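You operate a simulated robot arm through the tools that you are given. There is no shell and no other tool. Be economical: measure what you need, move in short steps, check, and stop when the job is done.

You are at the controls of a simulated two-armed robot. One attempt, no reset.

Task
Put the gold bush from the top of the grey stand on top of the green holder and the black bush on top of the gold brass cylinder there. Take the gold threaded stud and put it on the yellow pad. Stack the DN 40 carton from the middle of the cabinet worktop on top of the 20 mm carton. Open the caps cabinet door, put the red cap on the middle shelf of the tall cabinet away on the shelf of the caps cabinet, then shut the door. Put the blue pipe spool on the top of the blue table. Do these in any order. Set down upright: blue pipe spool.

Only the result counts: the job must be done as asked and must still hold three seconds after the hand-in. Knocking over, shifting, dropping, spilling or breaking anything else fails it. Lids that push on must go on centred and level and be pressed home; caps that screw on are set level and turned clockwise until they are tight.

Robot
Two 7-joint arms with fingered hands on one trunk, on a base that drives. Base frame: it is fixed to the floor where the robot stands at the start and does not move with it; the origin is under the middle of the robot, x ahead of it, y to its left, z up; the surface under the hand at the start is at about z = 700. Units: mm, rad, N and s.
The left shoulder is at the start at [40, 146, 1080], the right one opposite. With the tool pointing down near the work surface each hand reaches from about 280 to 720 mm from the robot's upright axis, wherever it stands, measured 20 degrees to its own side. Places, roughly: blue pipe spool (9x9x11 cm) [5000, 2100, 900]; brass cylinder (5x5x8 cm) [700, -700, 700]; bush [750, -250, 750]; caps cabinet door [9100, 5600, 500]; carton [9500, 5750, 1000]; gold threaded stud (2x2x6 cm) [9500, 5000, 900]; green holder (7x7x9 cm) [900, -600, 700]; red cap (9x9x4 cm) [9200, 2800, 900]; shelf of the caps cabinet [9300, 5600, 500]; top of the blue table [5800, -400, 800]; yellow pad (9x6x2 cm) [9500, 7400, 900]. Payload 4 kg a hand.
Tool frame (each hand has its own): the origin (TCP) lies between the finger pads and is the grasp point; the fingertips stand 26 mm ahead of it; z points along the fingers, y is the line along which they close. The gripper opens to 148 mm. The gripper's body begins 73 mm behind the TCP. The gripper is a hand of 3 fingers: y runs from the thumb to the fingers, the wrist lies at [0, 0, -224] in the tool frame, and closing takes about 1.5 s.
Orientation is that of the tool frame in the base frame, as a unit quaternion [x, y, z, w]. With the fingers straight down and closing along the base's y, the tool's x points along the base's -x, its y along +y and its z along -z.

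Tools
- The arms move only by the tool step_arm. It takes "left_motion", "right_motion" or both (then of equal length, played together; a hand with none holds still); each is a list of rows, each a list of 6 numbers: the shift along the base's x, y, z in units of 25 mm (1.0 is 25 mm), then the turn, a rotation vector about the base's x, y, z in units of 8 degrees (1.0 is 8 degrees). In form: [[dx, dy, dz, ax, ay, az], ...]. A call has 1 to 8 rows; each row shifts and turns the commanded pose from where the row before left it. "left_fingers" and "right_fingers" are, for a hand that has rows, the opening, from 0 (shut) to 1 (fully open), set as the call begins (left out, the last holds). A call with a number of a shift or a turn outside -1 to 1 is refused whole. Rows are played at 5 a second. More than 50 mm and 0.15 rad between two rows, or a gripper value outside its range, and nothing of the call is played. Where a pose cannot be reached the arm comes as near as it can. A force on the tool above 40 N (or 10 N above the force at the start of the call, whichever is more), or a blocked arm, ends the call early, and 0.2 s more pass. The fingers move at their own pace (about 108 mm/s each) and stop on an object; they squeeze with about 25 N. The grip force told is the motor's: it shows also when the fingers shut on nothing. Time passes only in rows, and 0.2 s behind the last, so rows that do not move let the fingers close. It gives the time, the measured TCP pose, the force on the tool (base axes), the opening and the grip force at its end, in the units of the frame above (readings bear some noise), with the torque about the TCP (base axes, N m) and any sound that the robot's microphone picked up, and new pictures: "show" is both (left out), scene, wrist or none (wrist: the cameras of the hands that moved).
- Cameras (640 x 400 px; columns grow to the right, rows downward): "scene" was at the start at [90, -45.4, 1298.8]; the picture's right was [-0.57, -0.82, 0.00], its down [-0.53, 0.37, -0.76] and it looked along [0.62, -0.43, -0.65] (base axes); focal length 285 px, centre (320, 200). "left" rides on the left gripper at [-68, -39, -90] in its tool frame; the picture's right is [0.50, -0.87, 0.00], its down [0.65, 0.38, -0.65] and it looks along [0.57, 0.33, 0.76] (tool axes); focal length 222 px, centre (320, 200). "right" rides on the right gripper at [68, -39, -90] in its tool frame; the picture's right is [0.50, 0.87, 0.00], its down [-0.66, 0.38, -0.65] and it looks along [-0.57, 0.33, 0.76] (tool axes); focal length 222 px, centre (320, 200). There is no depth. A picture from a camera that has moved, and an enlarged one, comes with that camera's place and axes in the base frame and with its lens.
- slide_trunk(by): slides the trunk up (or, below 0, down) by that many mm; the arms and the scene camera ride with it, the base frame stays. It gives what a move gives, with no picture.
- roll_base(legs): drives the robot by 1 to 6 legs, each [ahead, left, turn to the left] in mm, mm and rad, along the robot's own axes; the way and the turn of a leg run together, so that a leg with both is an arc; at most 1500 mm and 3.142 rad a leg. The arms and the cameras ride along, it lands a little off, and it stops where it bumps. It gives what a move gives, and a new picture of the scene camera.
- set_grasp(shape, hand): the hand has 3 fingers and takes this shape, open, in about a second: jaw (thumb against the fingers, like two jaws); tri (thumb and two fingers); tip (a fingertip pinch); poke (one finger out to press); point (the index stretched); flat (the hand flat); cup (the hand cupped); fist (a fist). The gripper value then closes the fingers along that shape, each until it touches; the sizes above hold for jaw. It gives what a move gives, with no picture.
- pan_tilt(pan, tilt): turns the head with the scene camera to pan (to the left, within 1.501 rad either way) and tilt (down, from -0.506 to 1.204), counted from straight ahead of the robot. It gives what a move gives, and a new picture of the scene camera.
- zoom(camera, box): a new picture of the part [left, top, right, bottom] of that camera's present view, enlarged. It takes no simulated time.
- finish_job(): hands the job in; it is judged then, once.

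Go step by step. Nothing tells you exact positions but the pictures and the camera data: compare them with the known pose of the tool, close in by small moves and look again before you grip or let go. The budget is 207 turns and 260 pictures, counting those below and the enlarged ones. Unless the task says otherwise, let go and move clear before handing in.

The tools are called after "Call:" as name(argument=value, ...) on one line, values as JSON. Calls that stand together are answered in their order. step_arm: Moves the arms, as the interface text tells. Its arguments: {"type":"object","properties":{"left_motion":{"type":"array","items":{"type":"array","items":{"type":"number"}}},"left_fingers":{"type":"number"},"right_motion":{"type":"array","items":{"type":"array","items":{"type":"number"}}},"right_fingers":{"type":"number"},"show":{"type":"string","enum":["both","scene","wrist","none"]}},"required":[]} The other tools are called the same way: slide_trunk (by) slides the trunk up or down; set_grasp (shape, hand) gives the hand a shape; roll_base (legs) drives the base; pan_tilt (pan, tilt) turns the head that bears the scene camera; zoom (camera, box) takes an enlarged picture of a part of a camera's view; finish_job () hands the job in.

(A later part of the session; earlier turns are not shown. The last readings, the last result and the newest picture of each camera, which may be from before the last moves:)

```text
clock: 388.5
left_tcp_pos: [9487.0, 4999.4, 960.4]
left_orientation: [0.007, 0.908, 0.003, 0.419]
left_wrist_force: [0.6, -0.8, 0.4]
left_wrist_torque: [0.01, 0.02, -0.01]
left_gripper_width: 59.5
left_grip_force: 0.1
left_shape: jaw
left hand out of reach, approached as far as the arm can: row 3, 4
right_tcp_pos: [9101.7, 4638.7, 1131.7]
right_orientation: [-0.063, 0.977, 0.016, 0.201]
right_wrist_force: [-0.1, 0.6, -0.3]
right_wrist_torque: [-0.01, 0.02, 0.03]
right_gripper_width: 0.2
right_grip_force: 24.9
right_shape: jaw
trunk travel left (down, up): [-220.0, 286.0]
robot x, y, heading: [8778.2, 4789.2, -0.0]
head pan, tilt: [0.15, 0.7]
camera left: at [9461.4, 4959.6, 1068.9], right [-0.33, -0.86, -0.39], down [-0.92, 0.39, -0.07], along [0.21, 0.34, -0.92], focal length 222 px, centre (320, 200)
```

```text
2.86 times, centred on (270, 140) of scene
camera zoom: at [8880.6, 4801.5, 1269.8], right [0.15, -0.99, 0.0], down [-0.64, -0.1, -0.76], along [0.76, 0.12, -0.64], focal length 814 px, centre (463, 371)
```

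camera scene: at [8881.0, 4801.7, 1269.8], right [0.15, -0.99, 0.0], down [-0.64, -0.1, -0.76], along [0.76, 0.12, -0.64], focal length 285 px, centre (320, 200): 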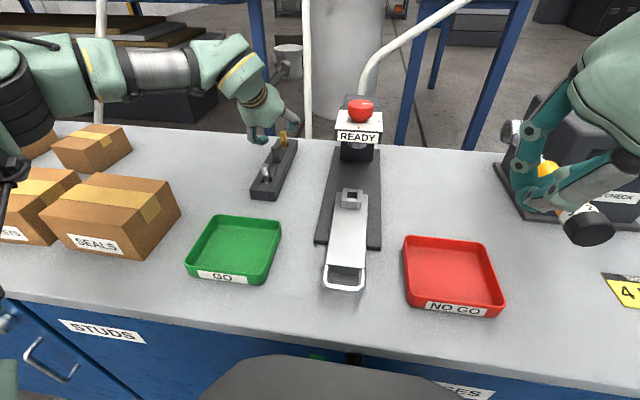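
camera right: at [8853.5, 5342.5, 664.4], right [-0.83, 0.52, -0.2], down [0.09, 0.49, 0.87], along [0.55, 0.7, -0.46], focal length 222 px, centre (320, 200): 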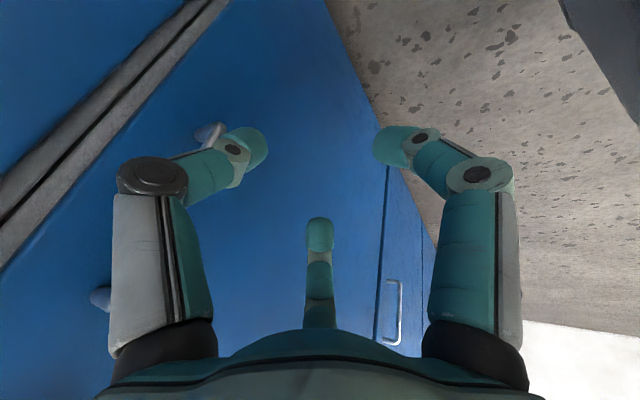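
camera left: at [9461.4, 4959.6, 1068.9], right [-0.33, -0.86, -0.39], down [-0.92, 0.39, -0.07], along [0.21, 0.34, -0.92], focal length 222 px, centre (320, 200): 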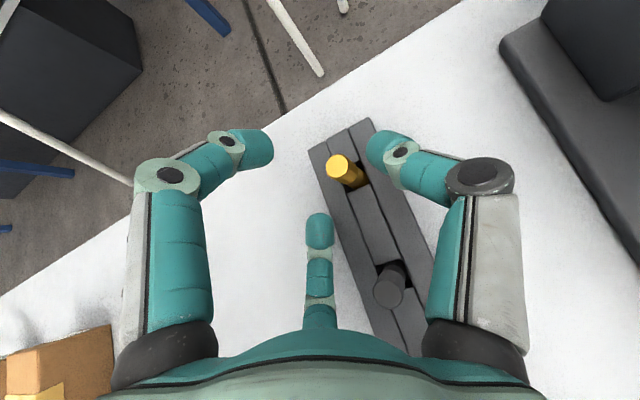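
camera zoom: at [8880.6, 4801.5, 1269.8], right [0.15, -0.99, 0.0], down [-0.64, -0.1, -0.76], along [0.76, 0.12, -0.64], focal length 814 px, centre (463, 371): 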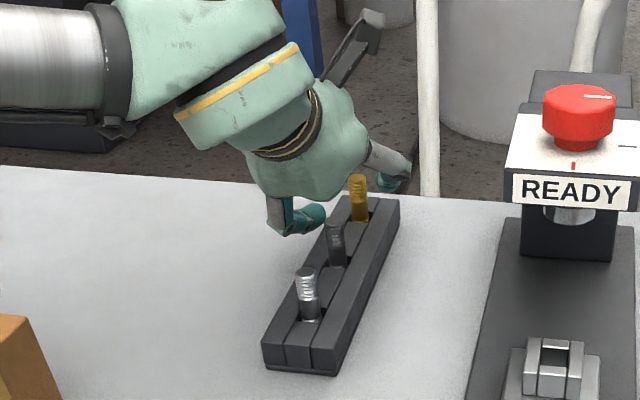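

Reach is limited, so I'll use the trunk for lowering and the base for fine alignment.

Call:
slide_trunk(by=-22)

Call:
roll_base(legs=[[13, -11, 0]])

Call:
step_arm(left_motion=[[0, 0, 0, 0, 0, 0]], show="wrist")

Call:
zoom(camera="scene", box=[220, 80, 340, 190])

```text
clock: 389.2
left_tcp_pos: [9487.5, 5000.1, 937.0]
left_orientation: [0.006, 0.908, 0.004, 0.419]
left_wrist_force: [0.9, 2.1, 0.9]
left_wrist_torque: [0.05, -0.01, -0.04]
left_gripper_width: 59.5
left_grip_force: 0.1
left_shape: jaw
right_tcp_pos: [9100.2, 4637.7, 1109.4]
right_orientation: [-0.064, 0.977, 0.017, 0.2]
right_wrist_force: [1.0, -0.1, 0.5]
right_wrist_torque: [-0.01, -0.03, 0.03]
right_gripper_width: 0.0
right_grip_force: 25.3
right_shape: jaw
trunk travel left (down, up): [-198.0, 308.0]
robot x, y, heading: [8775.1, 4786.0, 0.003]
head pan, tilt: [0.15, 0.7]
```

```text
clock: 390.1
left_tcp_pos: [9489.9, 4999.9, 937.8]
left_orientation: [0.001, 0.908, 0.006, 0.419]
left_wrist_force: [0.0, 2.5, 0.3]
left_wrist_torque: [0.08, -0.01, -0.03]
left_gripper_width: 60.3
left_grip_force: 0.0
left_shape: jaw
right_tcp_pos: [9105.8, 4634.4, 1111.2]
right_orientation: [-0.068, 0.977, 0.018, 0.201]
right_wrist_force: [0.6, -0.1, -0.6]
right_wrist_torque: [0.01, -0.03, 0.01]
right_gripper_width: 0.3
right_grip_force: 24.5
right_shape: jaw
trunk travel left (down, up): [-198.0, 308.0]
robot x, y, heading: [8776.8, 4779.9, 0.01]
head pan, tilt: [0.15, 0.7]
stopped in leg 1: the robot was blocked; the commanded pose is now the measured one
camera scene: at [8884.0, 4795.2, 1247.9], right [0.16, -0.99, 0.0], down [-0.64, -0.1, -0.76], along [0.75, 0.12, -0.64], focal length 285 px, centre (320, 200)
```

scene: 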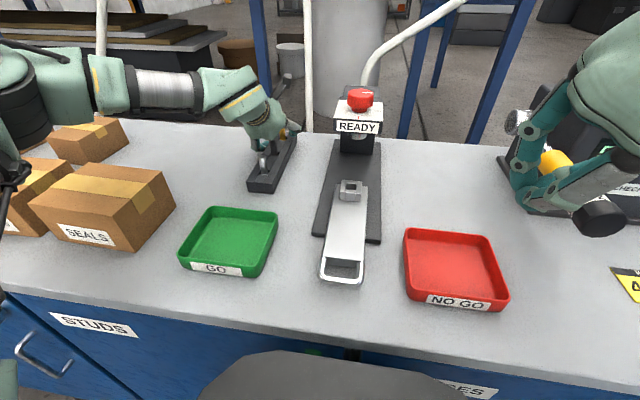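

```text
clock: 390.4
left_tcp_pos: [9488.8, 5000.3, 937.1]
left_orientation: [0.002, 0.908, 0.005, 0.419]
left_wrist_force: [-0.4, 2.1, -0.4]
left_wrist_torque: [0.08, 0.01, 0.0]
left_gripper_width: 60.0
left_grip_force: 0.1
left_shape: jaw
right_tcp_pos: [9106.4, 4635.8, 1109.2]
right_orientation: [-0.067, 0.977, 0.017, 0.2]
right_wrist_force: [-0.8, 0.8, -0.4]
right_wrist_torque: [0.0, -0.01, 0.01]
right_gripper_width: 0.0
right_grip_force: 24.7
right_shape: jaw
trunk travel left (down, up): [-198.0, 308.0]
robot x, y, heading: [8776.8, 4779.9, 0.01]
head pan, tilt: [0.15, 0.7]
camera left: at [9463.6, 4959.5, 1047.3], right [-0.32, -0.86, -0.39], down [-0.92, 0.38, -0.07], along [0.21, 0.34, -0.92], focal length 222 px, centre (320, 200)
```

left: 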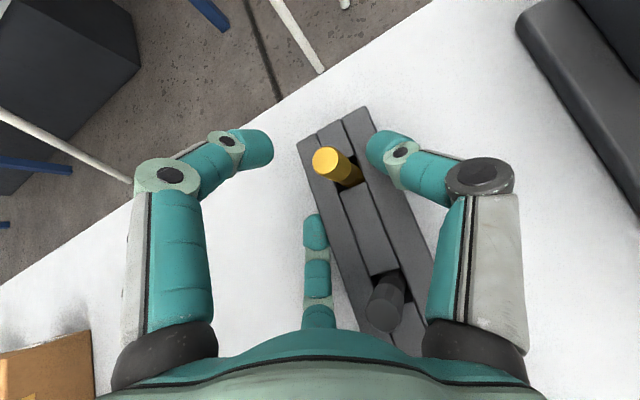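

```text
3.64 times, centred on (280, 135) of scene
camera zoom: at [8883.9, 4796.0, 1247.9], right [0.16, -0.99, 0.0], down [-0.64, -0.1, -0.76], along [0.75, 0.12, -0.64], focal length 1036 px, centre (466, 436)
```

zoom: 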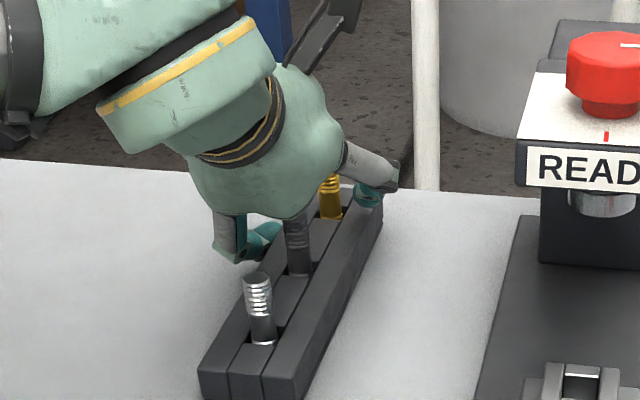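

The stud protrudes ~50 mm (top ≈951, rack ≈901); my lower finger was brushing the rack. Raise 10 mm, shift to the stud, and look.

Call:
step_arm(left_motion=[[0, 0, 0.4, 0, 0, 0], [0.1, -0.3, 0, 0, 0, 0], [0, -0.28, 0, 0, 0, 0]], show="wrist")

Call:
zoom(camera="scene", box=[220, 80, 340, 190])

```text
clock: 391.2
left_tcp_pos: [9484.4, 4991.4, 949.2]
left_orientation: [0.002, 0.908, 0.004, 0.419]
left_wrist_force: [1.0, 4.2, 0.3]
left_wrist_torque: [0.19, -0.06, -0.03]
left_gripper_width: 60.2
left_grip_force: 0.0
left_shape: jaw
left hand out of reach, approached as far as the arm can: row 2, 3
right_tcp_pos: [9105.2, 4636.2, 1109.5]
right_orientation: [-0.067, 0.977, 0.018, 0.201]
right_wrist_force: [0.7, 0.9, -0.1]
right_wrist_torque: [0.0, -0.01, -0.02]
right_gripper_width: 0.0
right_grip_force: 24.7
right_shape: jaw
trunk travel left (down, up): [-198.0, 308.0]
robot x, y, heading: [8777.8, 4777.6, 0.007]
head pan, tilt: [0.15, 0.7]
camera left: at [9459.1, 4951.2, 1059.2], right [-0.32, -0.86, -0.39], down [-0.92, 0.38, -0.07], along [0.21, 0.34, -0.92], focal length 222 px, centre (320, 200)
```

left: 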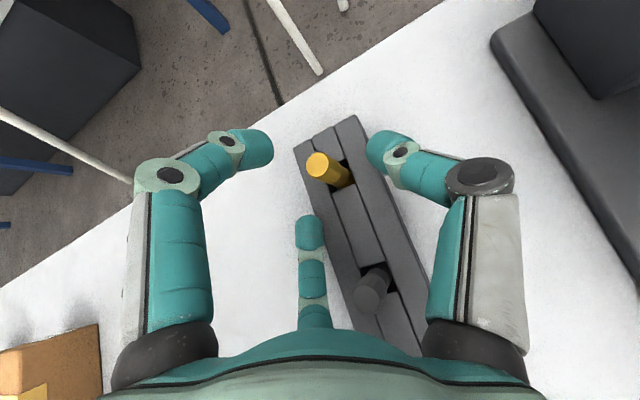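

```text
3.64 times, centred on (280, 135) of scene
camera zoom: at [8884.0, 4796.6, 1247.9], right [0.16, -0.99, 0.0], down [-0.64, -0.1, -0.76], along [0.75, 0.12, -0.64], focal length 1036 px, centre (466, 436)
```

zoom: 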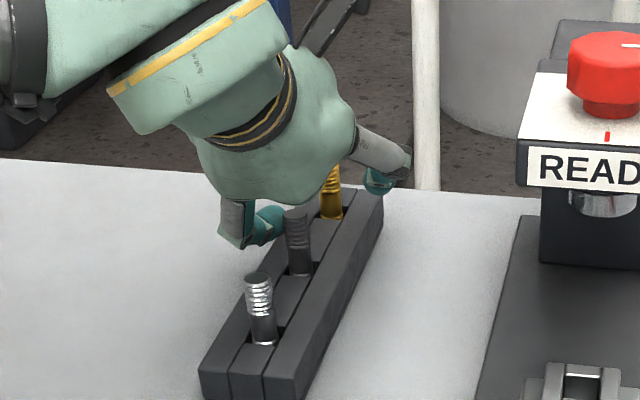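

The lower finger meets the neighbouring black stud. I'll rise, roll the hand 30° about its axis so a gap faces that stud, and look again.

Call:
step_arm(left_motion=[[0, 0.3, 0.6, 0, 0, 0], [0, 0, 0.8, 0, 0, 0], [0, 0, 0, 0.71, 0, -0.62], [0, 0, 0, 0.71, 0, -0.62], [0, 0, 0, 0.71, 0, -0.62], [0, 0, 0, 0.71, 0, -0.62]], show="wrist")

```text
clock: 392.6
left_tcp_pos: [9485.1, 4997.9, 984.7]
left_orientation: [0.241, 0.875, 0.112, 0.404]
left_wrist_force: [0.1, -0.2, 0.3]
left_wrist_torque: [-0.02, 0.0, 0.01]
left_gripper_width: 59.6
left_grip_force: 0.1
left_shape: jaw
right_tcp_pos: [9105.4, 4634.1, 1110.1]
right_orientation: [-0.067, 0.977, 0.017, 0.201]
right_wrist_force: [0.6, 0.7, 0.4]
right_wrist_torque: [0.01, 0.03, 0.03]
right_gripper_width: 0.0
right_grip_force: 25.4
right_shape: jaw
trunk travel left (down, up): [-198.0, 308.0]
robot x, y, heading: [8780.7, 4782.6, 0.01]
head pan, tilt: [0.15, 0.7]
camera left: at [9440.5, 4929.5, 1071.8], right [-0.56, -0.49, -0.67], down [-0.74, 0.66, 0.14], along [0.37, 0.57, -0.73], focal length 222 px, centre (320, 200)
```

left: 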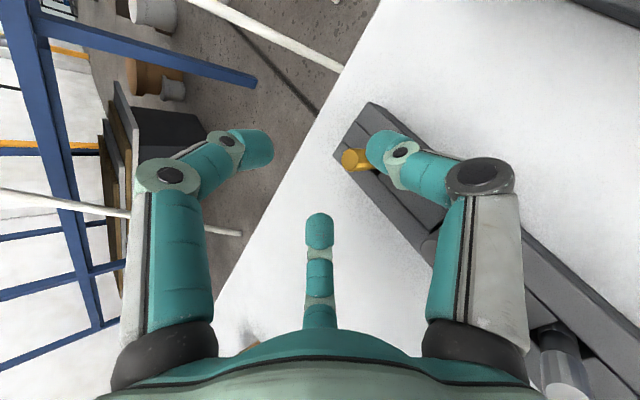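

Stud at ≈(9500,4983). Shift laterally above it, then lower by the trunk.

Call:
step_arm(left_motion=[[0.1, -0.3, 0, 0, 0, 0], [0.1, -0.3, 0, 0, 0, 0]], show="wrist")

```text
clock: 393.2
left_tcp_pos: [9487.6, 4986.3, 984.8]
left_orientation: [0.24, 0.875, 0.111, 0.406]
left_wrist_force: [1.0, 0.2, 0.0]
left_wrist_torque: [0.01, -0.02, 0.0]
left_gripper_width: 59.6
left_grip_force: 0.0
left_shape: jaw
left hand out of reach, approached as far as the arm can: row 2
right_tcp_pos: [9106.0, 4634.7, 1110.3]
right_orientation: [-0.067, 0.977, 0.017, 0.201]
right_wrist_force: [0.3, 0.4, 0.5]
right_wrist_torque: [0.01, 0.02, 0.0]
right_gripper_width: 0.3
right_grip_force: 24.8
right_shape: jaw
trunk travel left (down, up): [-198.0, 308.0]
robot x, y, heading: [8777.4, 4777.6, 0.012]
head pan, tilt: [0.15, 0.7]
camera left: at [9442.5, 4917.6, 1072.5], right [-0.56, -0.49, -0.66], down [-0.74, 0.66, 0.14], along [0.37, 0.57, -0.73], focal length 222 px, centre (320, 200)
```

left: 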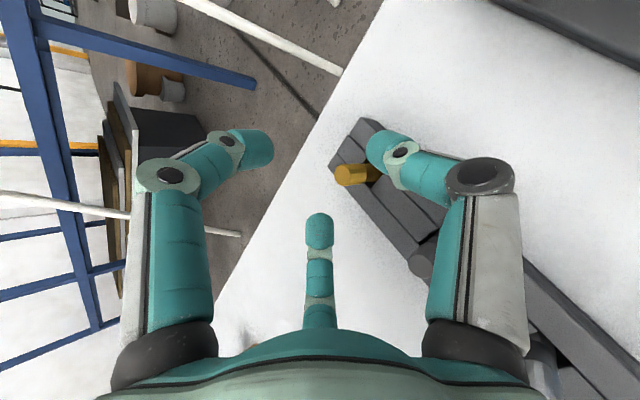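

Geometry is centred (fingers ±25 mm in y around the stud). Lowering 38 mm by the trunk.

Call:
slide_trunk(by=-38)

Call:
step_arm(left_motion=[[0, 0, 0, 0, 0, 0]], show="wrist")

Call:
zoom(camera="scene", box=[220, 60, 340, 170])

```text
clock: 394.1
left_tcp_pos: [9486.8, 4986.5, 948.2]
left_orientation: [0.24, 0.875, 0.111, 0.405]
left_wrist_force: [0.4, -0.3, 0.0]
left_wrist_torque: [0.02, -0.02, 0.0]
left_gripper_width: 59.6
left_grip_force: 0.0
left_shape: jaw
right_tcp_pos: [9105.3, 4634.7, 1071.0]
right_orientation: [-0.068, 0.977, 0.017, 0.201]
right_wrist_force: [-0.1, 0.6, -0.1]
right_wrist_torque: [0.03, 0.0, 0.0]
right_gripper_width: 0.2
right_grip_force: 24.8
right_shape: jaw
trunk travel left (down, up): [-160.0, 346.0]
robot x, y, heading: [8780.6, 4778.0, 0.008]
head pan, tilt: [0.15, 0.7]
```

```text
clock: 394.5
left_tcp_pos: [9487.6, 4985.9, 947.3]
left_orientation: [0.24, 0.875, 0.111, 0.406]
left_wrist_force: [0.2, 0.4, 0.7]
left_wrist_torque: [0.0, -0.01, 0.02]
left_gripper_width: 59.5
left_grip_force: 0.2
left_shape: jaw
right_tcp_pos: [9106.0, 4635.9, 1071.8]
right_orientation: [-0.067, 0.977, 0.017, 0.201]
right_wrist_force: [0.5, -0.4, -0.6]
right_wrist_torque: [-0.02, 0.0, 0.0]
right_gripper_width: 0.1
right_grip_force: 24.9
right_shape: jaw
trunk travel left (down, up): [-160.0, 346.0]
robot x, y, heading: [8775.9, 4778.5, 0.009]
head pan, tilt: [0.15, 0.7]
camera left: at [9442.6, 4917.5, 1034.2], right [-0.56, -0.49, -0.67], down [-0.74, 0.66, 0.14], along [0.37, 0.57, -0.73], focal length 222 px, centre (320, 200)
```

left: 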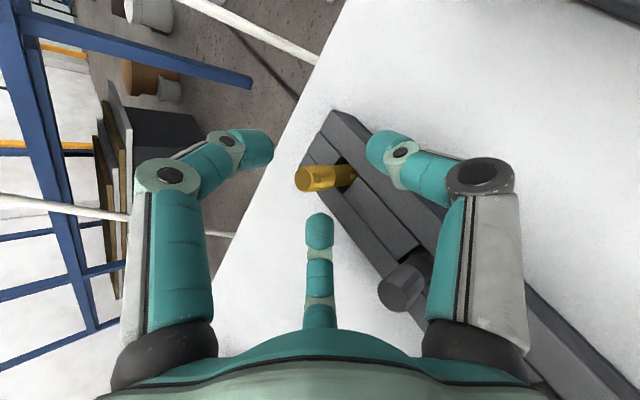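

```text
3.64 times, centred on (280, 115) of scene
camera zoom: at [8883.8, 4795.9, 1209.7], right [0.16, -0.99, 0.0], down [-0.64, -0.1, -0.76], along [0.76, 0.12, -0.64], focal length 1036 px, centre (466, 509)
```

zoom: 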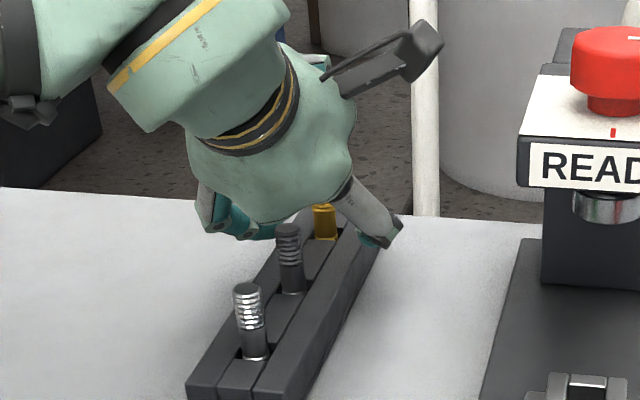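

The stud is inside the finger triangle with no contact. Closing.

Call:
step_arm(left_motion=[[0, 0, 0, 0, 0, 0], [0, 0, 0, 0, 0, 0], [0, 0, 0, 0, 0, 0], [0, 0, 0, 0, 0, 0], [0, 0, 0, 0, 0, 0]], left_fingers=0, show="wrist")

```text
clock: 395.7
left_tcp_pos: [9486.2, 4985.8, 948.8]
left_orientation: [0.24, 0.874, 0.111, 0.407]
left_wrist_force: [-9.4, 1.2, 5.4]
left_wrist_torque: [0.02, 0.13, 0.02]
left_gripper_width: 10.5
left_grip_force: 25.3
left_shape: jaw
right_tcp_pos: [9103.2, 4634.8, 1071.7]
right_orientation: [-0.067, 0.977, 0.017, 0.202]
right_wrist_force: [0.5, -0.6, -0.4]
right_wrist_torque: [0.0, -0.01, 0.02]
right_gripper_width: 0.0
right_grip_force: 24.7
right_shape: jaw
trunk travel left (down, up): [-160.0, 346.0]
robot x, y, heading: [8778.5, 4780.5, 0.012]
head pan, tilt: [0.15, 0.7]
camera left: at [9440.6, 4917.4, 1036.1], right [-0.56, -0.49, -0.67], down [-0.74, 0.66, 0.14], along [0.37, 0.57, -0.73], focal length 222 px, centre (320, 200)
```

left: 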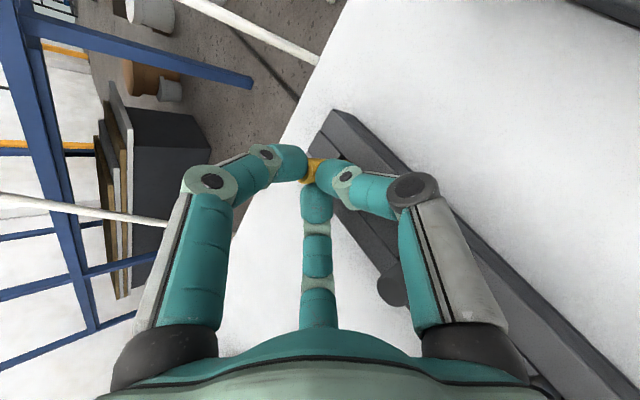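

Gripped. Lifting straight up with the trunk.

Call:
slide_trunk(by=75)

Call:
step_arm(left_motion=[[0, 0, 0.5, 0, 0, 0], [0, 0, 0.5, 0, 0, 0]], show="both")

```text
clock: 396.8
left_tcp_pos: [9488.5, 4986.3, 1022.4]
left_orientation: [0.241, 0.875, 0.11, 0.405]
left_wrist_force: [0.0, -0.1, -1.1]
left_wrist_torque: [-0.02, 0.01, 0.02]
left_gripper_width: 8.9
left_grip_force: 24.9
left_shape: jaw
right_tcp_pos: [9106.4, 4633.7, 1146.9]
right_orientation: [-0.067, 0.977, 0.017, 0.202]
right_wrist_force: [-0.4, -0.5, -0.2]
right_wrist_torque: [0.0, -0.01, 0.01]
right_gripper_width: 0.1
right_grip_force: 24.6
right_shape: jaw
trunk travel left (down, up): [-235.0, 271.0]
robot x, y, heading: [8780.9, 4778.4, 0.005]
head pan, tilt: [0.15, 0.7]
```

```text
clock: 397.4
left_tcp_pos: [9487.6, 4986.0, 1046.6]
left_orientation: [0.24, 0.875, 0.111, 0.405]
left_wrist_force: [0.2, 0.1, -0.3]
left_wrist_torque: [0.02, 0.02, 0.02]
left_gripper_width: 8.9
left_grip_force: 25.2
left_shape: jaw
right_tcp_pos: [9105.4, 4634.5, 1145.8]
right_orientation: [-0.068, 0.977, 0.018, 0.202]
right_wrist_force: [0.1, 0.4, -0.2]
right_wrist_torque: [-0.02, -0.05, -0.05]
right_gripper_width: 0.0
right_grip_force: 24.4
right_shape: jaw
trunk travel left (down, up): [-235.0, 271.0]
robot x, y, heading: [8777.5, 4780.0, 0.009]
head pan, tilt: [0.15, 0.7]
camera scene: at [8883.9, 4795.8, 1284.7], right [0.16, -0.99, 0.0], down [-0.64, -0.1, -0.76], along [0.75, 0.12, -0.64], focal length 285 px, centre (320, 200)
camera left: at [9441.9, 4917.7, 1133.9], right [-0.56, -0.49, -0.67], down [-0.74, 0.66, 0.14], along [0.37, 0.57, -0.73], focal length 222 px, centre (320, 200)
```

scene: 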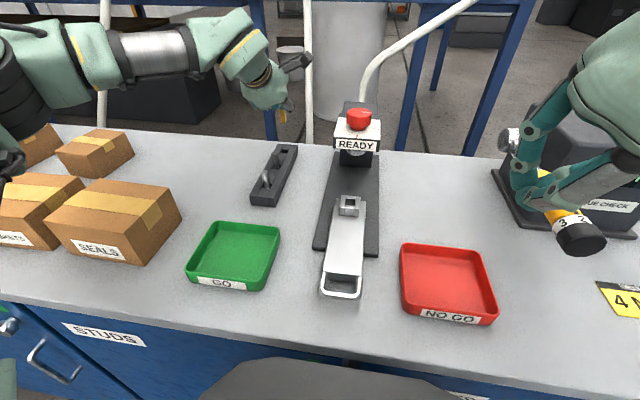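
left: 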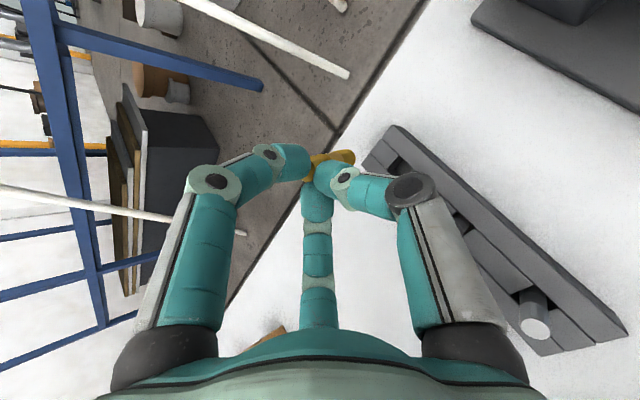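

The stud is out. Retract the hand and drive to the yellow pad area (y≈7200).

Call:
step_arm(left_motion=[[-0.7, 0, 1, 0, 0, 0], [-1, 0, 0.6, 0, 0, 0], [-1, 0, 0.3, 0, 0, 0], [-1, 0, 0, 0, 0, 0], [-1, 0, 0, 0, 0, 0], [-1, 0, 0, 0, 0, 0], [-1, 0, 0, 0, 0, 0], [-1, 0, 0, 0, 0, 0]], show="none")

Call:
roll_base(legs=[[-300, 0, 0], [0, 1250, 0], [0, 1150, 0]])

Call:
pan_tilt(pan=0.1, tilt=0.5)

```text
clock: 399.2
left_tcp_pos: [9293.4, 4985.5, 1093.3]
left_orientation: [0.24, 0.875, 0.111, 0.406]
left_wrist_force: [-0.5, -0.9, -1.3]
left_wrist_torque: [-0.01, 0.02, 0.03]
left_gripper_width: 9.2
left_grip_force: 24.8
left_shape: jaw
right_tcp_pos: [9104.0, 4634.2, 1146.3]
right_orientation: [-0.067, 0.977, 0.017, 0.203]
right_wrist_force: [0.8, -0.2, 0.3]
right_wrist_torque: [0.0, 0.03, -0.04]
right_gripper_width: 0.0
right_grip_force: 25.1
right_shape: jaw
trunk travel left (down, up): [-235.0, 271.0]
robot x, y, heading: [8780.0, 4782.0, 0.01]
head pan, tilt: [0.15, 0.7]
```

```text
clock: 412.4
left_tcp_pos: [8965.7, 7337.0, 1093.0]
left_orientation: [0.235, 0.877, 0.113, 0.404]
left_wrist_force: [-0.1, 0.1, -0.5]
left_wrist_torque: [-0.01, 0.02, 0.0]
left_gripper_width: 8.8
left_grip_force: 25.5
left_shape: jaw
right_tcp_pos: [8779.4, 6984.2, 1147.3]
right_orientation: [-0.073, 0.977, 0.018, 0.2]
right_wrist_force: [0.2, -0.6, 0.0]
right_wrist_torque: [0.03, -0.01, 0.02]
right_gripper_width: 0.0
right_grip_force: 24.8
right_shape: jaw
trunk travel left (down, up): [-235.0, 271.0]
robot x, y, heading: [8451.2, 7128.8, 0.023]
head pan, tilt: [0.15, 0.7]
camera scene: at [8555.7, 7143.7, 1284.7], right [0.17, -0.99, 0.0], down [-0.63, -0.11, -0.76], along [0.75, 0.13, -0.64], focal length 285 px, centre (320, 200)
```

scene: 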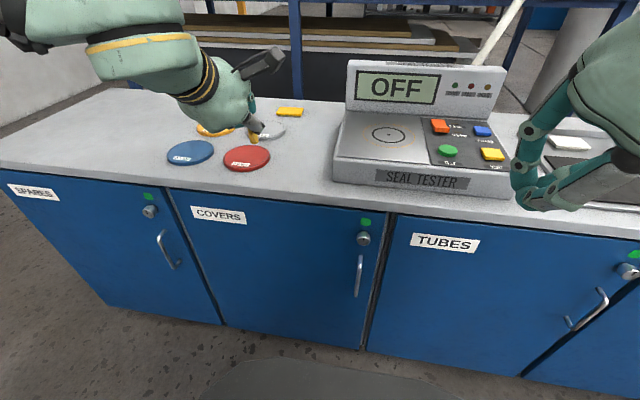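

```text
clock: 413.1
left_tcp_pos: [8965.5, 7337.6, 1093.1]
left_orientation: [0.236, 0.876, 0.113, 0.405]
left_wrist_force: [0.2, -0.2, -1.5]
left_wrist_torque: [0.01, 0.01, 0.03]
left_gripper_width: 9.0
left_grip_force: 24.8
left_shape: jaw
right_tcp_pos: [8779.2, 6985.4, 1146.7]
right_orientation: [-0.073, 0.977, 0.018, 0.202]
right_wrist_force: [0.6, 0.2, 0.6]
right_wrist_torque: [0.0, 0.0, 0.02]
right_gripper_width: 0.0
right_grip_force: 25.2
right_shape: jaw
trunk travel left (down, up): [-235.0, 271.0]
robot x, y, heading: [8448.3, 7126.2, 0.02]
head pan, tilt: [0.099, 0.499]
camera scene: at [8562.3, 7140.3, 1302.4], right [0.12, -0.99, 0.0], down [-0.48, -0.06, -0.88], along [0.87, 0.11, -0.48], focal length 285 px, centre (320, 200)
```

scene: 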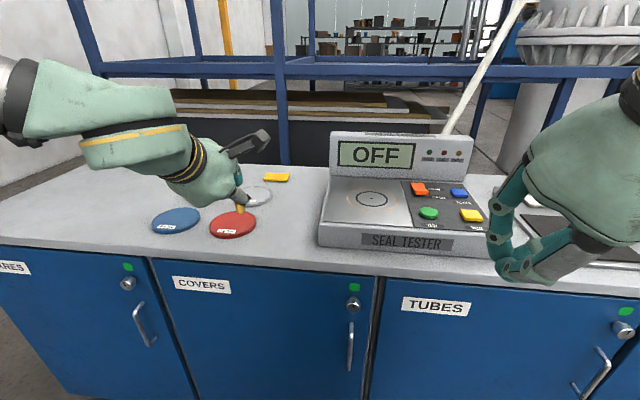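

The rectangular yellow pad is at ≈(9460,7405). Moving the base up to the worktop there.

Call:
roll_base(legs=[[320, 70, -0.02]])

Call:
step_arm(left_motion=[[1, 0, 0, 0, 0, 0], [1, 0, 0, 0, 0, 0], [0.5, 0, 0, 0, 0, 0]], show="both")

```text
clock: 415.2
left_tcp_pos: [9272.1, 7400.2, 1093.3]
left_orientation: [0.241, 0.875, 0.11, 0.406]
left_wrist_force: [0.6, 0.3, -0.7]
left_wrist_torque: [0.0, 0.04, -0.03]
left_gripper_width: 8.9
left_grip_force: 25.1
left_shape: jaw
right_tcp_pos: [9078.6, 7052.3, 1146.7]
right_orientation: [-0.065, 0.977, 0.017, 0.202]
right_wrist_force: [0.0, 1.3, 0.5]
right_wrist_torque: [0.02, 0.04, 0.01]
right_gripper_width: 0.1
right_grip_force: 24.5
right_shape: jaw
trunk travel left (down, up): [-235.0, 271.0]
robot x, y, heading: [8752.3, 7199.6, 0.006]
head pan, tilt: [0.099, 0.499]
camera scene: at [8864.7, 7210.6, 1302.5], right [0.1, -0.99, 0.0], down [-0.48, -0.05, -0.88], along [0.87, 0.09, -0.48], focal length 285 px, centre (320, 200)
```

scene: 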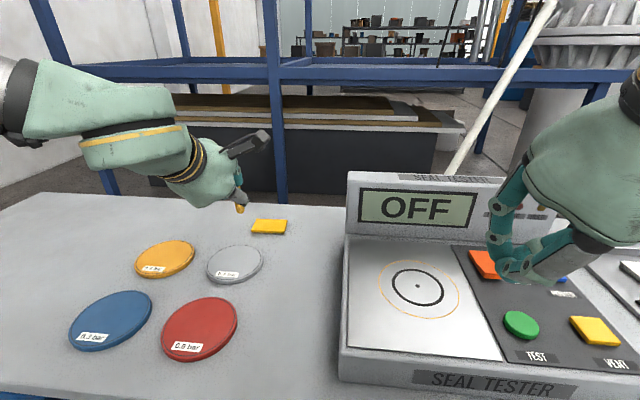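

```text
clock: 416.1
left_tcp_pos: [9332.2, 7400.6, 1094.0]
left_orientation: [0.242, 0.874, 0.11, 0.406]
left_wrist_force: [-0.5, -0.4, -0.8]
left_wrist_torque: [0.02, 0.05, 0.02]
left_gripper_width: 9.0
left_grip_force: 24.8
left_shape: jaw
right_tcp_pos: [9078.0, 7051.6, 1146.2]
right_orientation: [-0.065, 0.977, 0.017, 0.201]
right_wrist_force: [-0.3, 0.9, 0.6]
right_wrist_torque: [0.0, 0.02, -0.04]
right_gripper_width: 0.0
right_grip_force: 25.0
right_shape: jaw
trunk travel left (down, up): [-235.0, 271.0]
robot x, y, heading: [8749.3, 7198.4, 0.003]
head pan, tilt: [0.099, 0.499]
camera scene: at [8865.0, 7210.7, 1302.4], right [0.1, -0.99, 0.0], down [-0.48, -0.05, -0.88], along [0.87, 0.09, -0.48], focal length 285 px, centre (320, 200)
camera left: at [9288.1, 7332.9, 1180.7], right [-0.57, -0.49, -0.66], down [-0.74, 0.66, 0.14], along [0.37, 0.57, -0.73], focal length 222 px, centre (320, 200)
```

scene: 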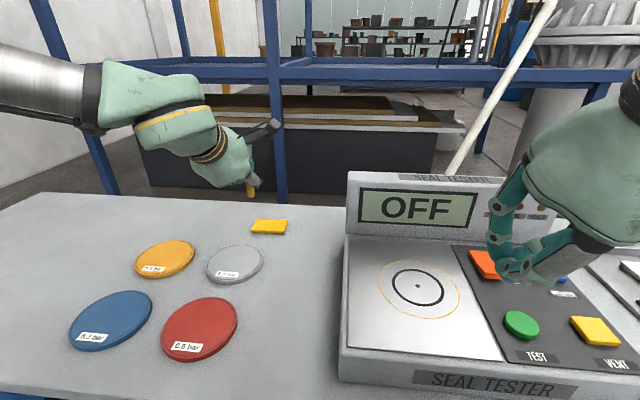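
left: 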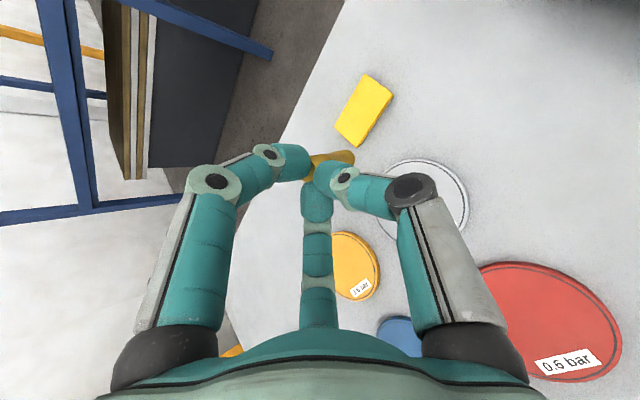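

Pad at ≈(9457,7395), top ≈900. Check how upright the stud is.

Call:
zoom(camera="scene", box=[190, 120, 310, 250])

```text
3.08 times, centred on (250, 185) of scene
camera zoom: at [8865.0, 7210.7, 1302.4], right [0.1, -0.99, 0.0], down [-0.48, -0.05, -0.88], along [0.87, 0.09, -0.48], focal length 877 px, centre (535, 246)
```

zoom: 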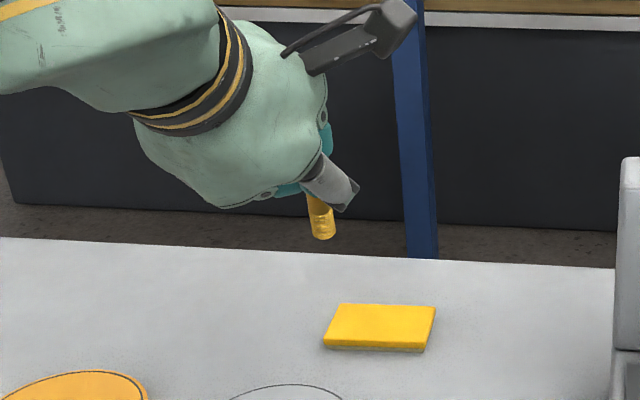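

The stud is essentially vertical. Moving over the pad and lowering to ~25 mm above.

Call:
step_arm(left_motion=[[0.9, 0, -0.5, 0, 0, 0], [0.9, 0, -0.8, 0, 0, 0], [0.9, 0, -0.9, 0, 0, 0], [0.9, 0, -0.9, 0, 0, 0], [0.85, -0.1, -0.9, 0, 0, 0]], show="wrist")

Call:
zoom(camera="scene", box=[210, 140, 330, 250])

```text
clock: 417.2
left_tcp_pos: [9447.2, 7401.0, 988.2]
left_orientation: [0.243, 0.874, 0.11, 0.405]
left_wrist_force: [0.8, 0.0, -0.5]
left_wrist_torque: [-0.01, 0.04, -0.01]
left_gripper_width: 9.1
left_grip_force: 25.2
left_shape: jaw
right_tcp_pos: [9081.7, 7052.9, 1146.5]
right_orientation: [-0.065, 0.977, 0.017, 0.2]
right_wrist_force: [1.1, -0.1, 0.1]
right_wrist_torque: [0.0, 0.04, -0.03]
right_gripper_width: 0.0
right_grip_force: 24.7
right_shape: jaw
trunk travel left (down, up): [-235.0, 271.0]
robot x, y, heading: [8758.7, 7201.1, 0.003]
head pan, tilt: [0.099, 0.499]
camera left: at [9403.0, 7332.4, 1076.1], right [-0.57, -0.49, -0.66], down [-0.73, 0.66, 0.14], along [0.37, 0.57, -0.73], focal length 222 px, centre (320, 200)
```

left: 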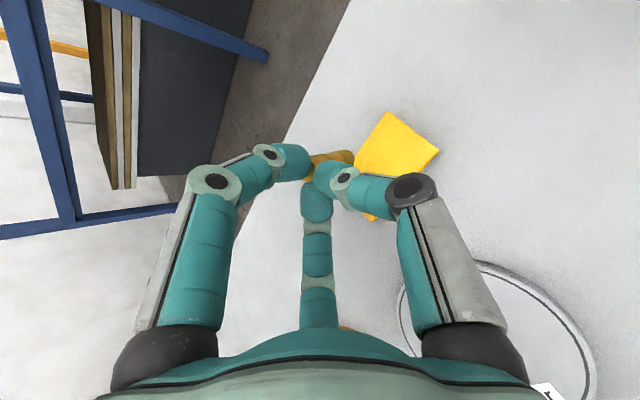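

```text
3.64 times, centred on (270, 195) of scene
camera zoom: at [8866.4, 7211.0, 1302.3], right [0.1, -0.99, 0.0], down [-0.48, -0.05, -0.88], along [0.87, 0.09, -0.48], focal length 1036 px, centre (502, 218)
```

zoom: 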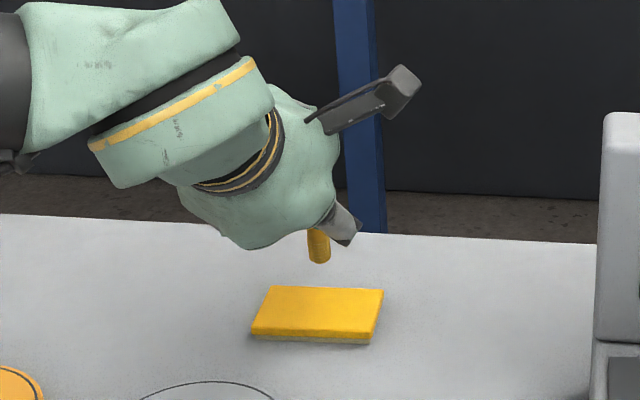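

Let me look closely at the stud's lean before setting it down.

Call:
zoom(camera="left", box=[260, 90, 460, 240])

```text
2.67 times, centred on (360, 165) of left
camera zoom: at [9403.0, 7332.4, 1076.1], right [-0.57, -0.49, -0.66], down [-0.73, 0.66, 0.14], along [0.37, 0.57, -0.73], focal length 592 px, centre (213, 293)
```

zoom: 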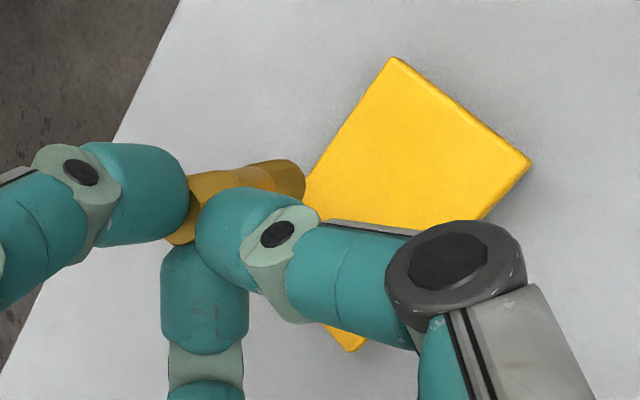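

The stud leans ~14° (bottom forward). I'll move the base up a bit and reduce the hand's pitch by 14° to bring it upright.

Call:
roll_base(legs=[[24, 0, 0]])

Call:
step_arm(left_motion=[[-0.4, 0, 0, 0, 0.45, 0], [-0.4, -0.1, 0, 0, 0.45, 0], [-0.2, 0, 0, 0, 0.45, 0], [0, 0, 0, 0, 0.45, 0]], show="wrist")

Call:
zoom(camera="left", box=[260, 90, 460, 240])

Call:
zoom(camera="scene", box=[210, 140, 330, 250])

```text
clock: 418.1
left_tcp_pos: [9467.8, 7399.5, 991.9]
left_orientation: [0.241, 0.874, 0.111, 0.407]
left_wrist_force: [0.6, -0.4, -1.6]
left_wrist_torque: [0.0, 0.04, 0.0]
left_gripper_width: 9.1
left_grip_force: 24.8
left_shape: jaw
right_tcp_pos: [9100.6, 7049.7, 1147.8]
right_orientation: [-0.064, 0.977, 0.017, 0.203]
right_wrist_force: [0.2, -0.9, -0.1]
right_wrist_torque: [0.0, 0.0, 0.01]
right_gripper_width: 0.0
right_grip_force: 24.8
right_shape: jaw
trunk travel left (down, up): [-235.0, 271.0]
robot x, y, heading: [8778.7, 7198.9, 0.003]
head pan, tilt: [0.099, 0.499]
camera scene: at [8885.8, 7210.4, 1302.7], right [0.1, -0.99, 0.0], down [-0.47, -0.05, -0.88], along [0.87, 0.09, -0.48], focal length 285 px, centre (320, 200)
```

scene: 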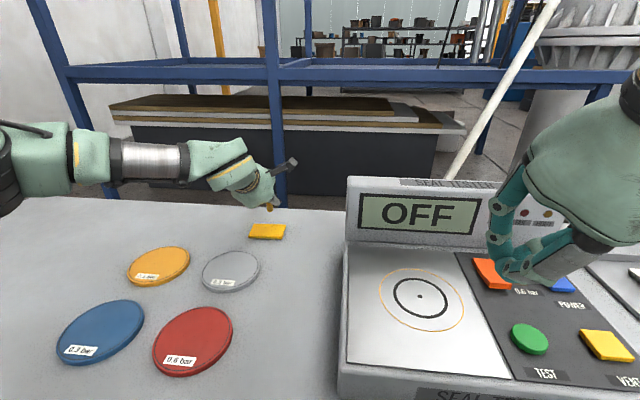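

```text
clock: 419.1
left_tcp_pos: [9444.7, 7398.7, 991.7]
left_orientation: [0.253, 0.918, 0.08, 0.294]
left_wrist_force: [1.3, 0.5, -0.7]
left_wrist_torque: [0.0, 0.02, 0.0]
left_gripper_width: 8.9
left_grip_force: 25.0
left_shape: jaw
right_tcp_pos: [9102.0, 7051.7, 1148.0]
right_orientation: [-0.064, 0.977, 0.016, 0.201]
right_wrist_force: [0.8, 0.8, 0.0]
right_wrist_torque: [-0.01, 0.0, 0.02]
right_gripper_width: 0.2
right_grip_force: 25.1
right_shape: jaw
trunk travel left (down, up): [-235.0, 271.0]
robot x, y, heading: [8778.9, 7197.0, 0.004]
head pan, tilt: [0.099, 0.499]
camera left: at [9421.5, 7330.7, 1086.8], right [-0.71, -0.49, -0.5], down [-0.68, 0.66, 0.32], along [0.18, 0.57, -0.8], focal length 222 px, centre (320, 200)
```

left: 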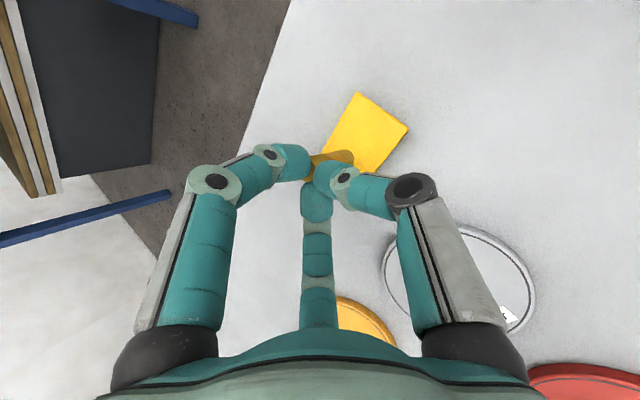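

```text
2.67 times, centred on (360, 165) of left
camera zoom: at [9421.5, 7330.7, 1086.8], right [-0.71, -0.49, -0.5], down [-0.68, 0.66, 0.32], along [0.18, 0.57, -0.8], focal length 592 px, centre (213, 293)
```

zoom: 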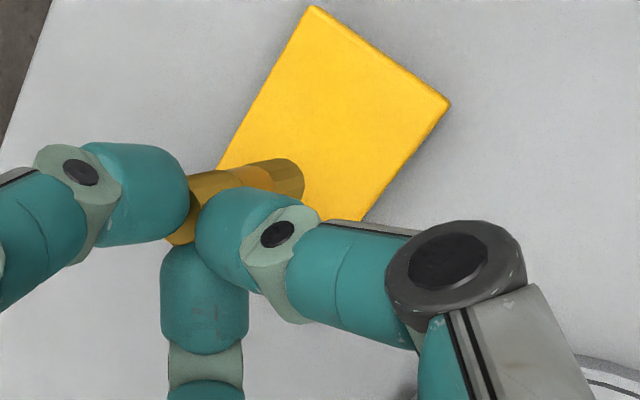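

```text
3.64 times, centred on (270, 195) of scene
camera zoom: at [8887.8, 7210.7, 1302.5], right [0.1, -0.99, 0.0], down [-0.48, -0.05, -0.88], along [0.87, 0.09, -0.48], focal length 1036 px, centre (502, 218)
```

zoom: 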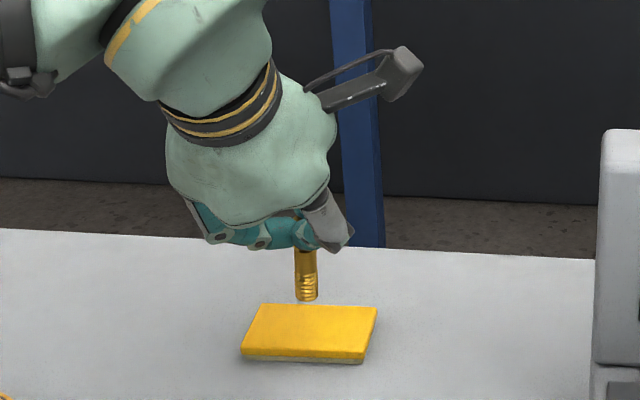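

Upright now. Shift 10 mm forward to the pad centre, then lower with the trunk.

Call:
step_arm(left_motion=[[0.4, -0.12, 0, 0, 0, 0]], show="none")

Call:
slide_trunk(by=-24)

Call:
zoom(camera="scene", box=[210, 130, 330, 240])

```text
clock: 419.5
left_tcp_pos: [9447.5, 7401.9, 991.8]
left_orientation: [0.254, 0.918, 0.078, 0.294]
left_wrist_force: [0.6, -0.3, -0.7]
left_wrist_torque: [0.03, 0.03, -0.01]
left_gripper_width: 8.9
left_grip_force: 25.4
left_shape: jaw
left hand out of reach, approached as far as the arm can: row 1
right_tcp_pos: [9101.7, 7052.0, 1147.8]
right_orientation: [-0.064, 0.977, 0.016, 0.202]
right_wrist_force: [0.1, 0.0, 0.1]
right_wrist_torque: [0.01, 0.01, 0.05]
right_gripper_width: 0.2
right_grip_force: 25.3
right_shape: jaw
trunk travel left (down, up): [-235.0, 271.0]
robot x, y, heading: [8778.1, 7197.3, 0.004]
head pan, tilt: [0.099, 0.499]
```

```text
clock: 420.2
left_tcp_pos: [9447.6, 7402.5, 968.7]
left_orientation: [0.254, 0.918, 0.079, 0.293]
left_wrist_force: [-0.4, 1.1, -1.2]
left_wrist_torque: [0.01, 0.04, 0.03]
left_gripper_width: 8.9
left_grip_force: 24.8
left_shape: jaw
right_tcp_pos: [9102.5, 7051.8, 1123.7]
right_orientation: [-0.065, 0.977, 0.017, 0.202]
right_wrist_force: [-0.1, -0.3, -0.3]
right_wrist_torque: [0.02, 0.0, 0.0]
right_gripper_width: 0.1
right_grip_force: 24.5
right_shape: jaw
trunk travel left (down, up): [-211.0, 295.0]
robot x, y, heading: [8778.1, 7197.7, 0.005]
head pan, tilt: [0.099, 0.499]
```

```text
3.64 times, centred on (270, 185) of scene
camera zoom: at [8887.9, 7210.7, 1278.5], right [0.1, -0.99, 0.0], down [-0.48, -0.05, -0.88], along [0.87, 0.09, -0.48], focal length 1036 px, centre (502, 254)
```

zoom: 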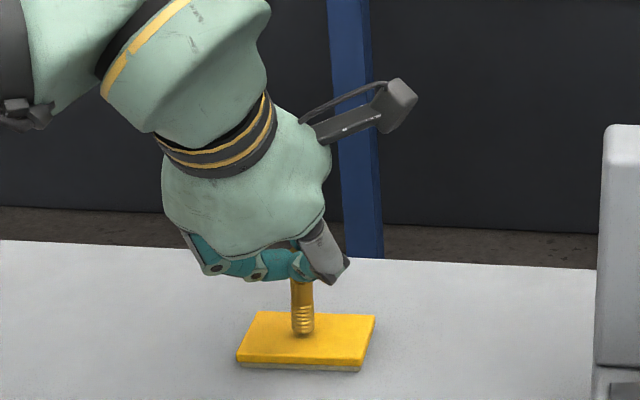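

Right above the pad. Lower 8 mm more and check force.

Call:
slide_trunk(by=-8)

Call:
zoom(camera="scene", box=[230, 150, 310, 230])

```text
clock: 420.7
left_tcp_pos: [9447.1, 7401.1, 962.9]
left_orientation: [0.255, 0.917, 0.079, 0.297]
left_wrist_force: [-0.6, 0.3, 10.6]
left_wrist_torque: [-0.02, -0.19, 0.04]
left_gripper_width: 8.9
left_grip_force: 25.1
left_shape: jaw
right_tcp_pos: [9102.3, 7051.4, 1116.3]
right_orientation: [-0.066, 0.977, 0.016, 0.202]
right_wrist_force: [-0.4, 0.0, -0.2]
right_wrist_torque: [0.0, -0.03, -0.01]
right_gripper_width: 0.0
right_grip_force: 25.0
right_shape: jaw
trunk travel left (down, up): [-203.0, 303.0]
robot x, y, heading: [8778.7, 7199.4, 0.007]
head pan, tilt: [0.099, 0.499]
```

```text
5.00 times, centred on (270, 190) of scene
camera zoom: at [8886.5, 7210.4, 1270.8], right [0.1, -0.99, 0.0], down [-0.48, -0.05, -0.88], along [0.87, 0.09, -0.48], focal length 1425 px, centre (570, 250)
```

zoom: 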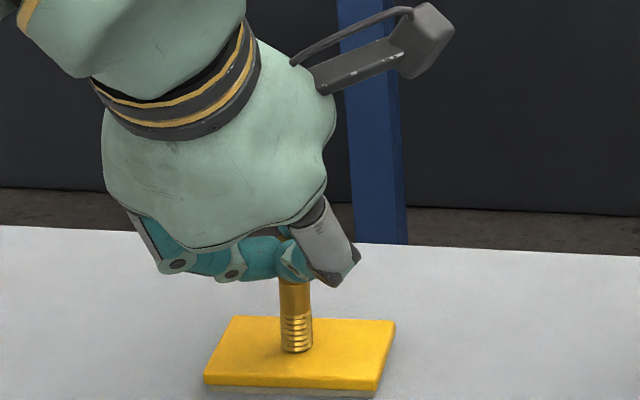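

Contact at ~10 N. Ease up 1 mm and open the fingers.

Call:
slide_trunk(by=1.5)

Call:
step_arm(left_motion=[[0, 0, 0, 0, 0, 0], [0, 0, 0, 0, 0, 0], [0, 0, 0, 0, 0, 0]], left_fingers=0.45, show="wrist")

```text
clock: 421.2
left_tcp_pos: [9446.6, 7402.3, 963.8]
left_orientation: [0.255, 0.918, 0.078, 0.295]
left_wrist_force: [0.5, 0.1, 10.9]
left_wrist_torque: [-0.04, -0.25, 0.04]
left_gripper_width: 9.1
left_grip_force: 24.9
left_shape: jaw
right_tcp_pos: [9101.1, 7052.4, 1117.8]
right_orientation: [-0.065, 0.977, 0.017, 0.201]
right_wrist_force: [0.0, -0.3, 0.7]
right_wrist_torque: [0.01, 0.0, 0.03]
right_gripper_width: 0.1
right_grip_force: 25.1
right_shape: jaw
trunk travel left (down, up): [-205.0, 301.0]
robot x, y, heading: [8776.7, 7200.6, 0.008]
head pan, tilt: [0.099, 0.499]
```

```text
clock: 422.0
left_tcp_pos: [9447.4, 7401.1, 961.2]
left_orientation: [0.255, 0.918, 0.078, 0.293]
left_wrist_force: [0.3, -0.9, -0.3]
left_wrist_torque: [0.0, 0.01, 0.0]
left_gripper_width: 66.1
left_grip_force: 0.1
left_shape: jaw
right_tcp_pos: [9101.6, 7052.2, 1116.3]
right_orientation: [-0.065, 0.977, 0.016, 0.202]
right_wrist_force: [1.0, 1.2, -0.3]
right_wrist_torque: [0.02, 0.03, 0.0]
right_gripper_width: 0.0
right_grip_force: 25.3
right_shape: jaw
trunk travel left (down, up): [-205.0, 301.0]
robot x, y, heading: [8779.0, 7198.6, 0.007]
head pan, tilt: [0.099, 0.499]
camera left: at [9425.0, 7334.2, 1057.0], right [-0.71, -0.49, -0.5], down [-0.68, 0.66, 0.32], along [0.18, 0.57, -0.8], focal length 222 px, centre (320, 200)
```

left: 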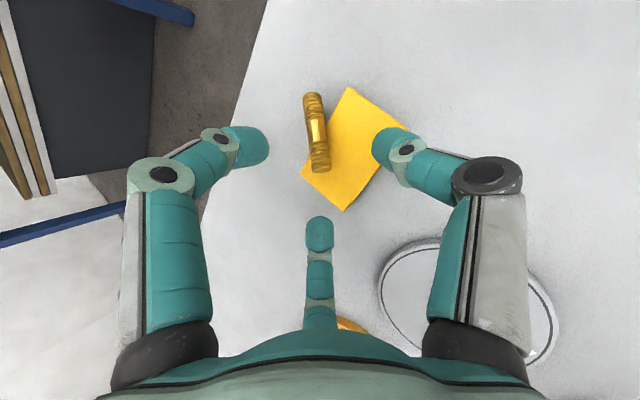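

The stud seems to have tipped. Checking where it lies.

Call:
step_arm(left_motion=[[0, 0, 0.8, 0, 0, 0], [0, 0, 0.8, 0, 0, 0], [-0.8, 0, 0.6, 0, 0, 0], [-0.8, 0, 0.5, 0, 0, 0], [-0.8, 0, 0, 0, 0, 0]], show="wrist")

Call:
zoom(camera="scene", box=[220, 140, 340, 240])

```text
clock: 423.2
left_tcp_pos: [9385.8, 7400.8, 1031.7]
left_orientation: [0.254, 0.918, 0.079, 0.295]
left_wrist_force: [-0.3, 0.2, 0.5]
left_wrist_torque: [-0.02, -0.01, 0.01]
left_gripper_width: 66.1
left_grip_force: 0.1
left_shape: jaw
right_tcp_pos: [9102.8, 7052.3, 1117.3]
right_orientation: [-0.064, 0.977, 0.016, 0.203]
right_wrist_force: [-0.1, -0.8, -0.5]
right_wrist_torque: [0.0, -0.02, 0.0]
right_gripper_width: 0.1
right_grip_force: 25.5
right_shape: jaw
trunk travel left (down, up): [-205.0, 301.0]
robot x, y, heading: [8779.5, 7199.8, 0.003]
head pan, tilt: [0.099, 0.499]
camera left: at [9363.4, 7333.4, 1126.9], right [-0.71, -0.49, -0.5], down [-0.68, 0.66, 0.32], along [0.18, 0.57, -0.8], focal length 222 px, centre (320, 200)
```

left: 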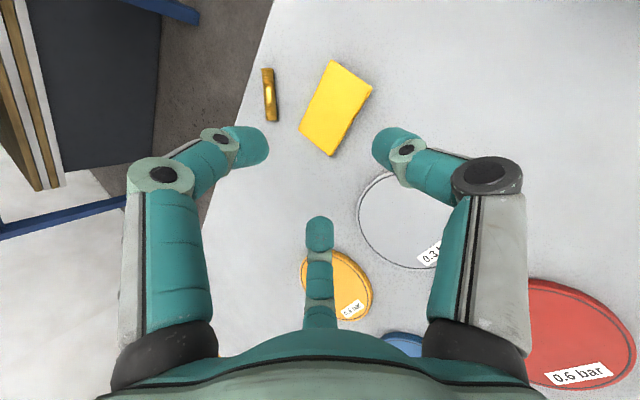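

```text
4.00 times, centred on (280, 190) of scene
camera zoom: at [8887.3, 7210.7, 1272.2], right [0.1, -0.99, 0.0], down [-0.48, -0.05, -0.88], along [0.87, 0.09, -0.48], focal length 1140 px, centre (480, 240)
```

zoom: 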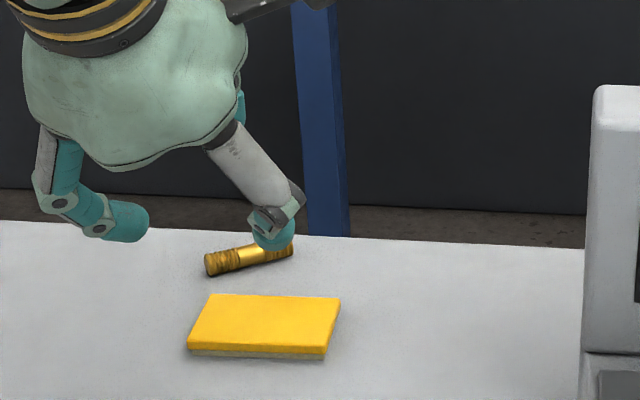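

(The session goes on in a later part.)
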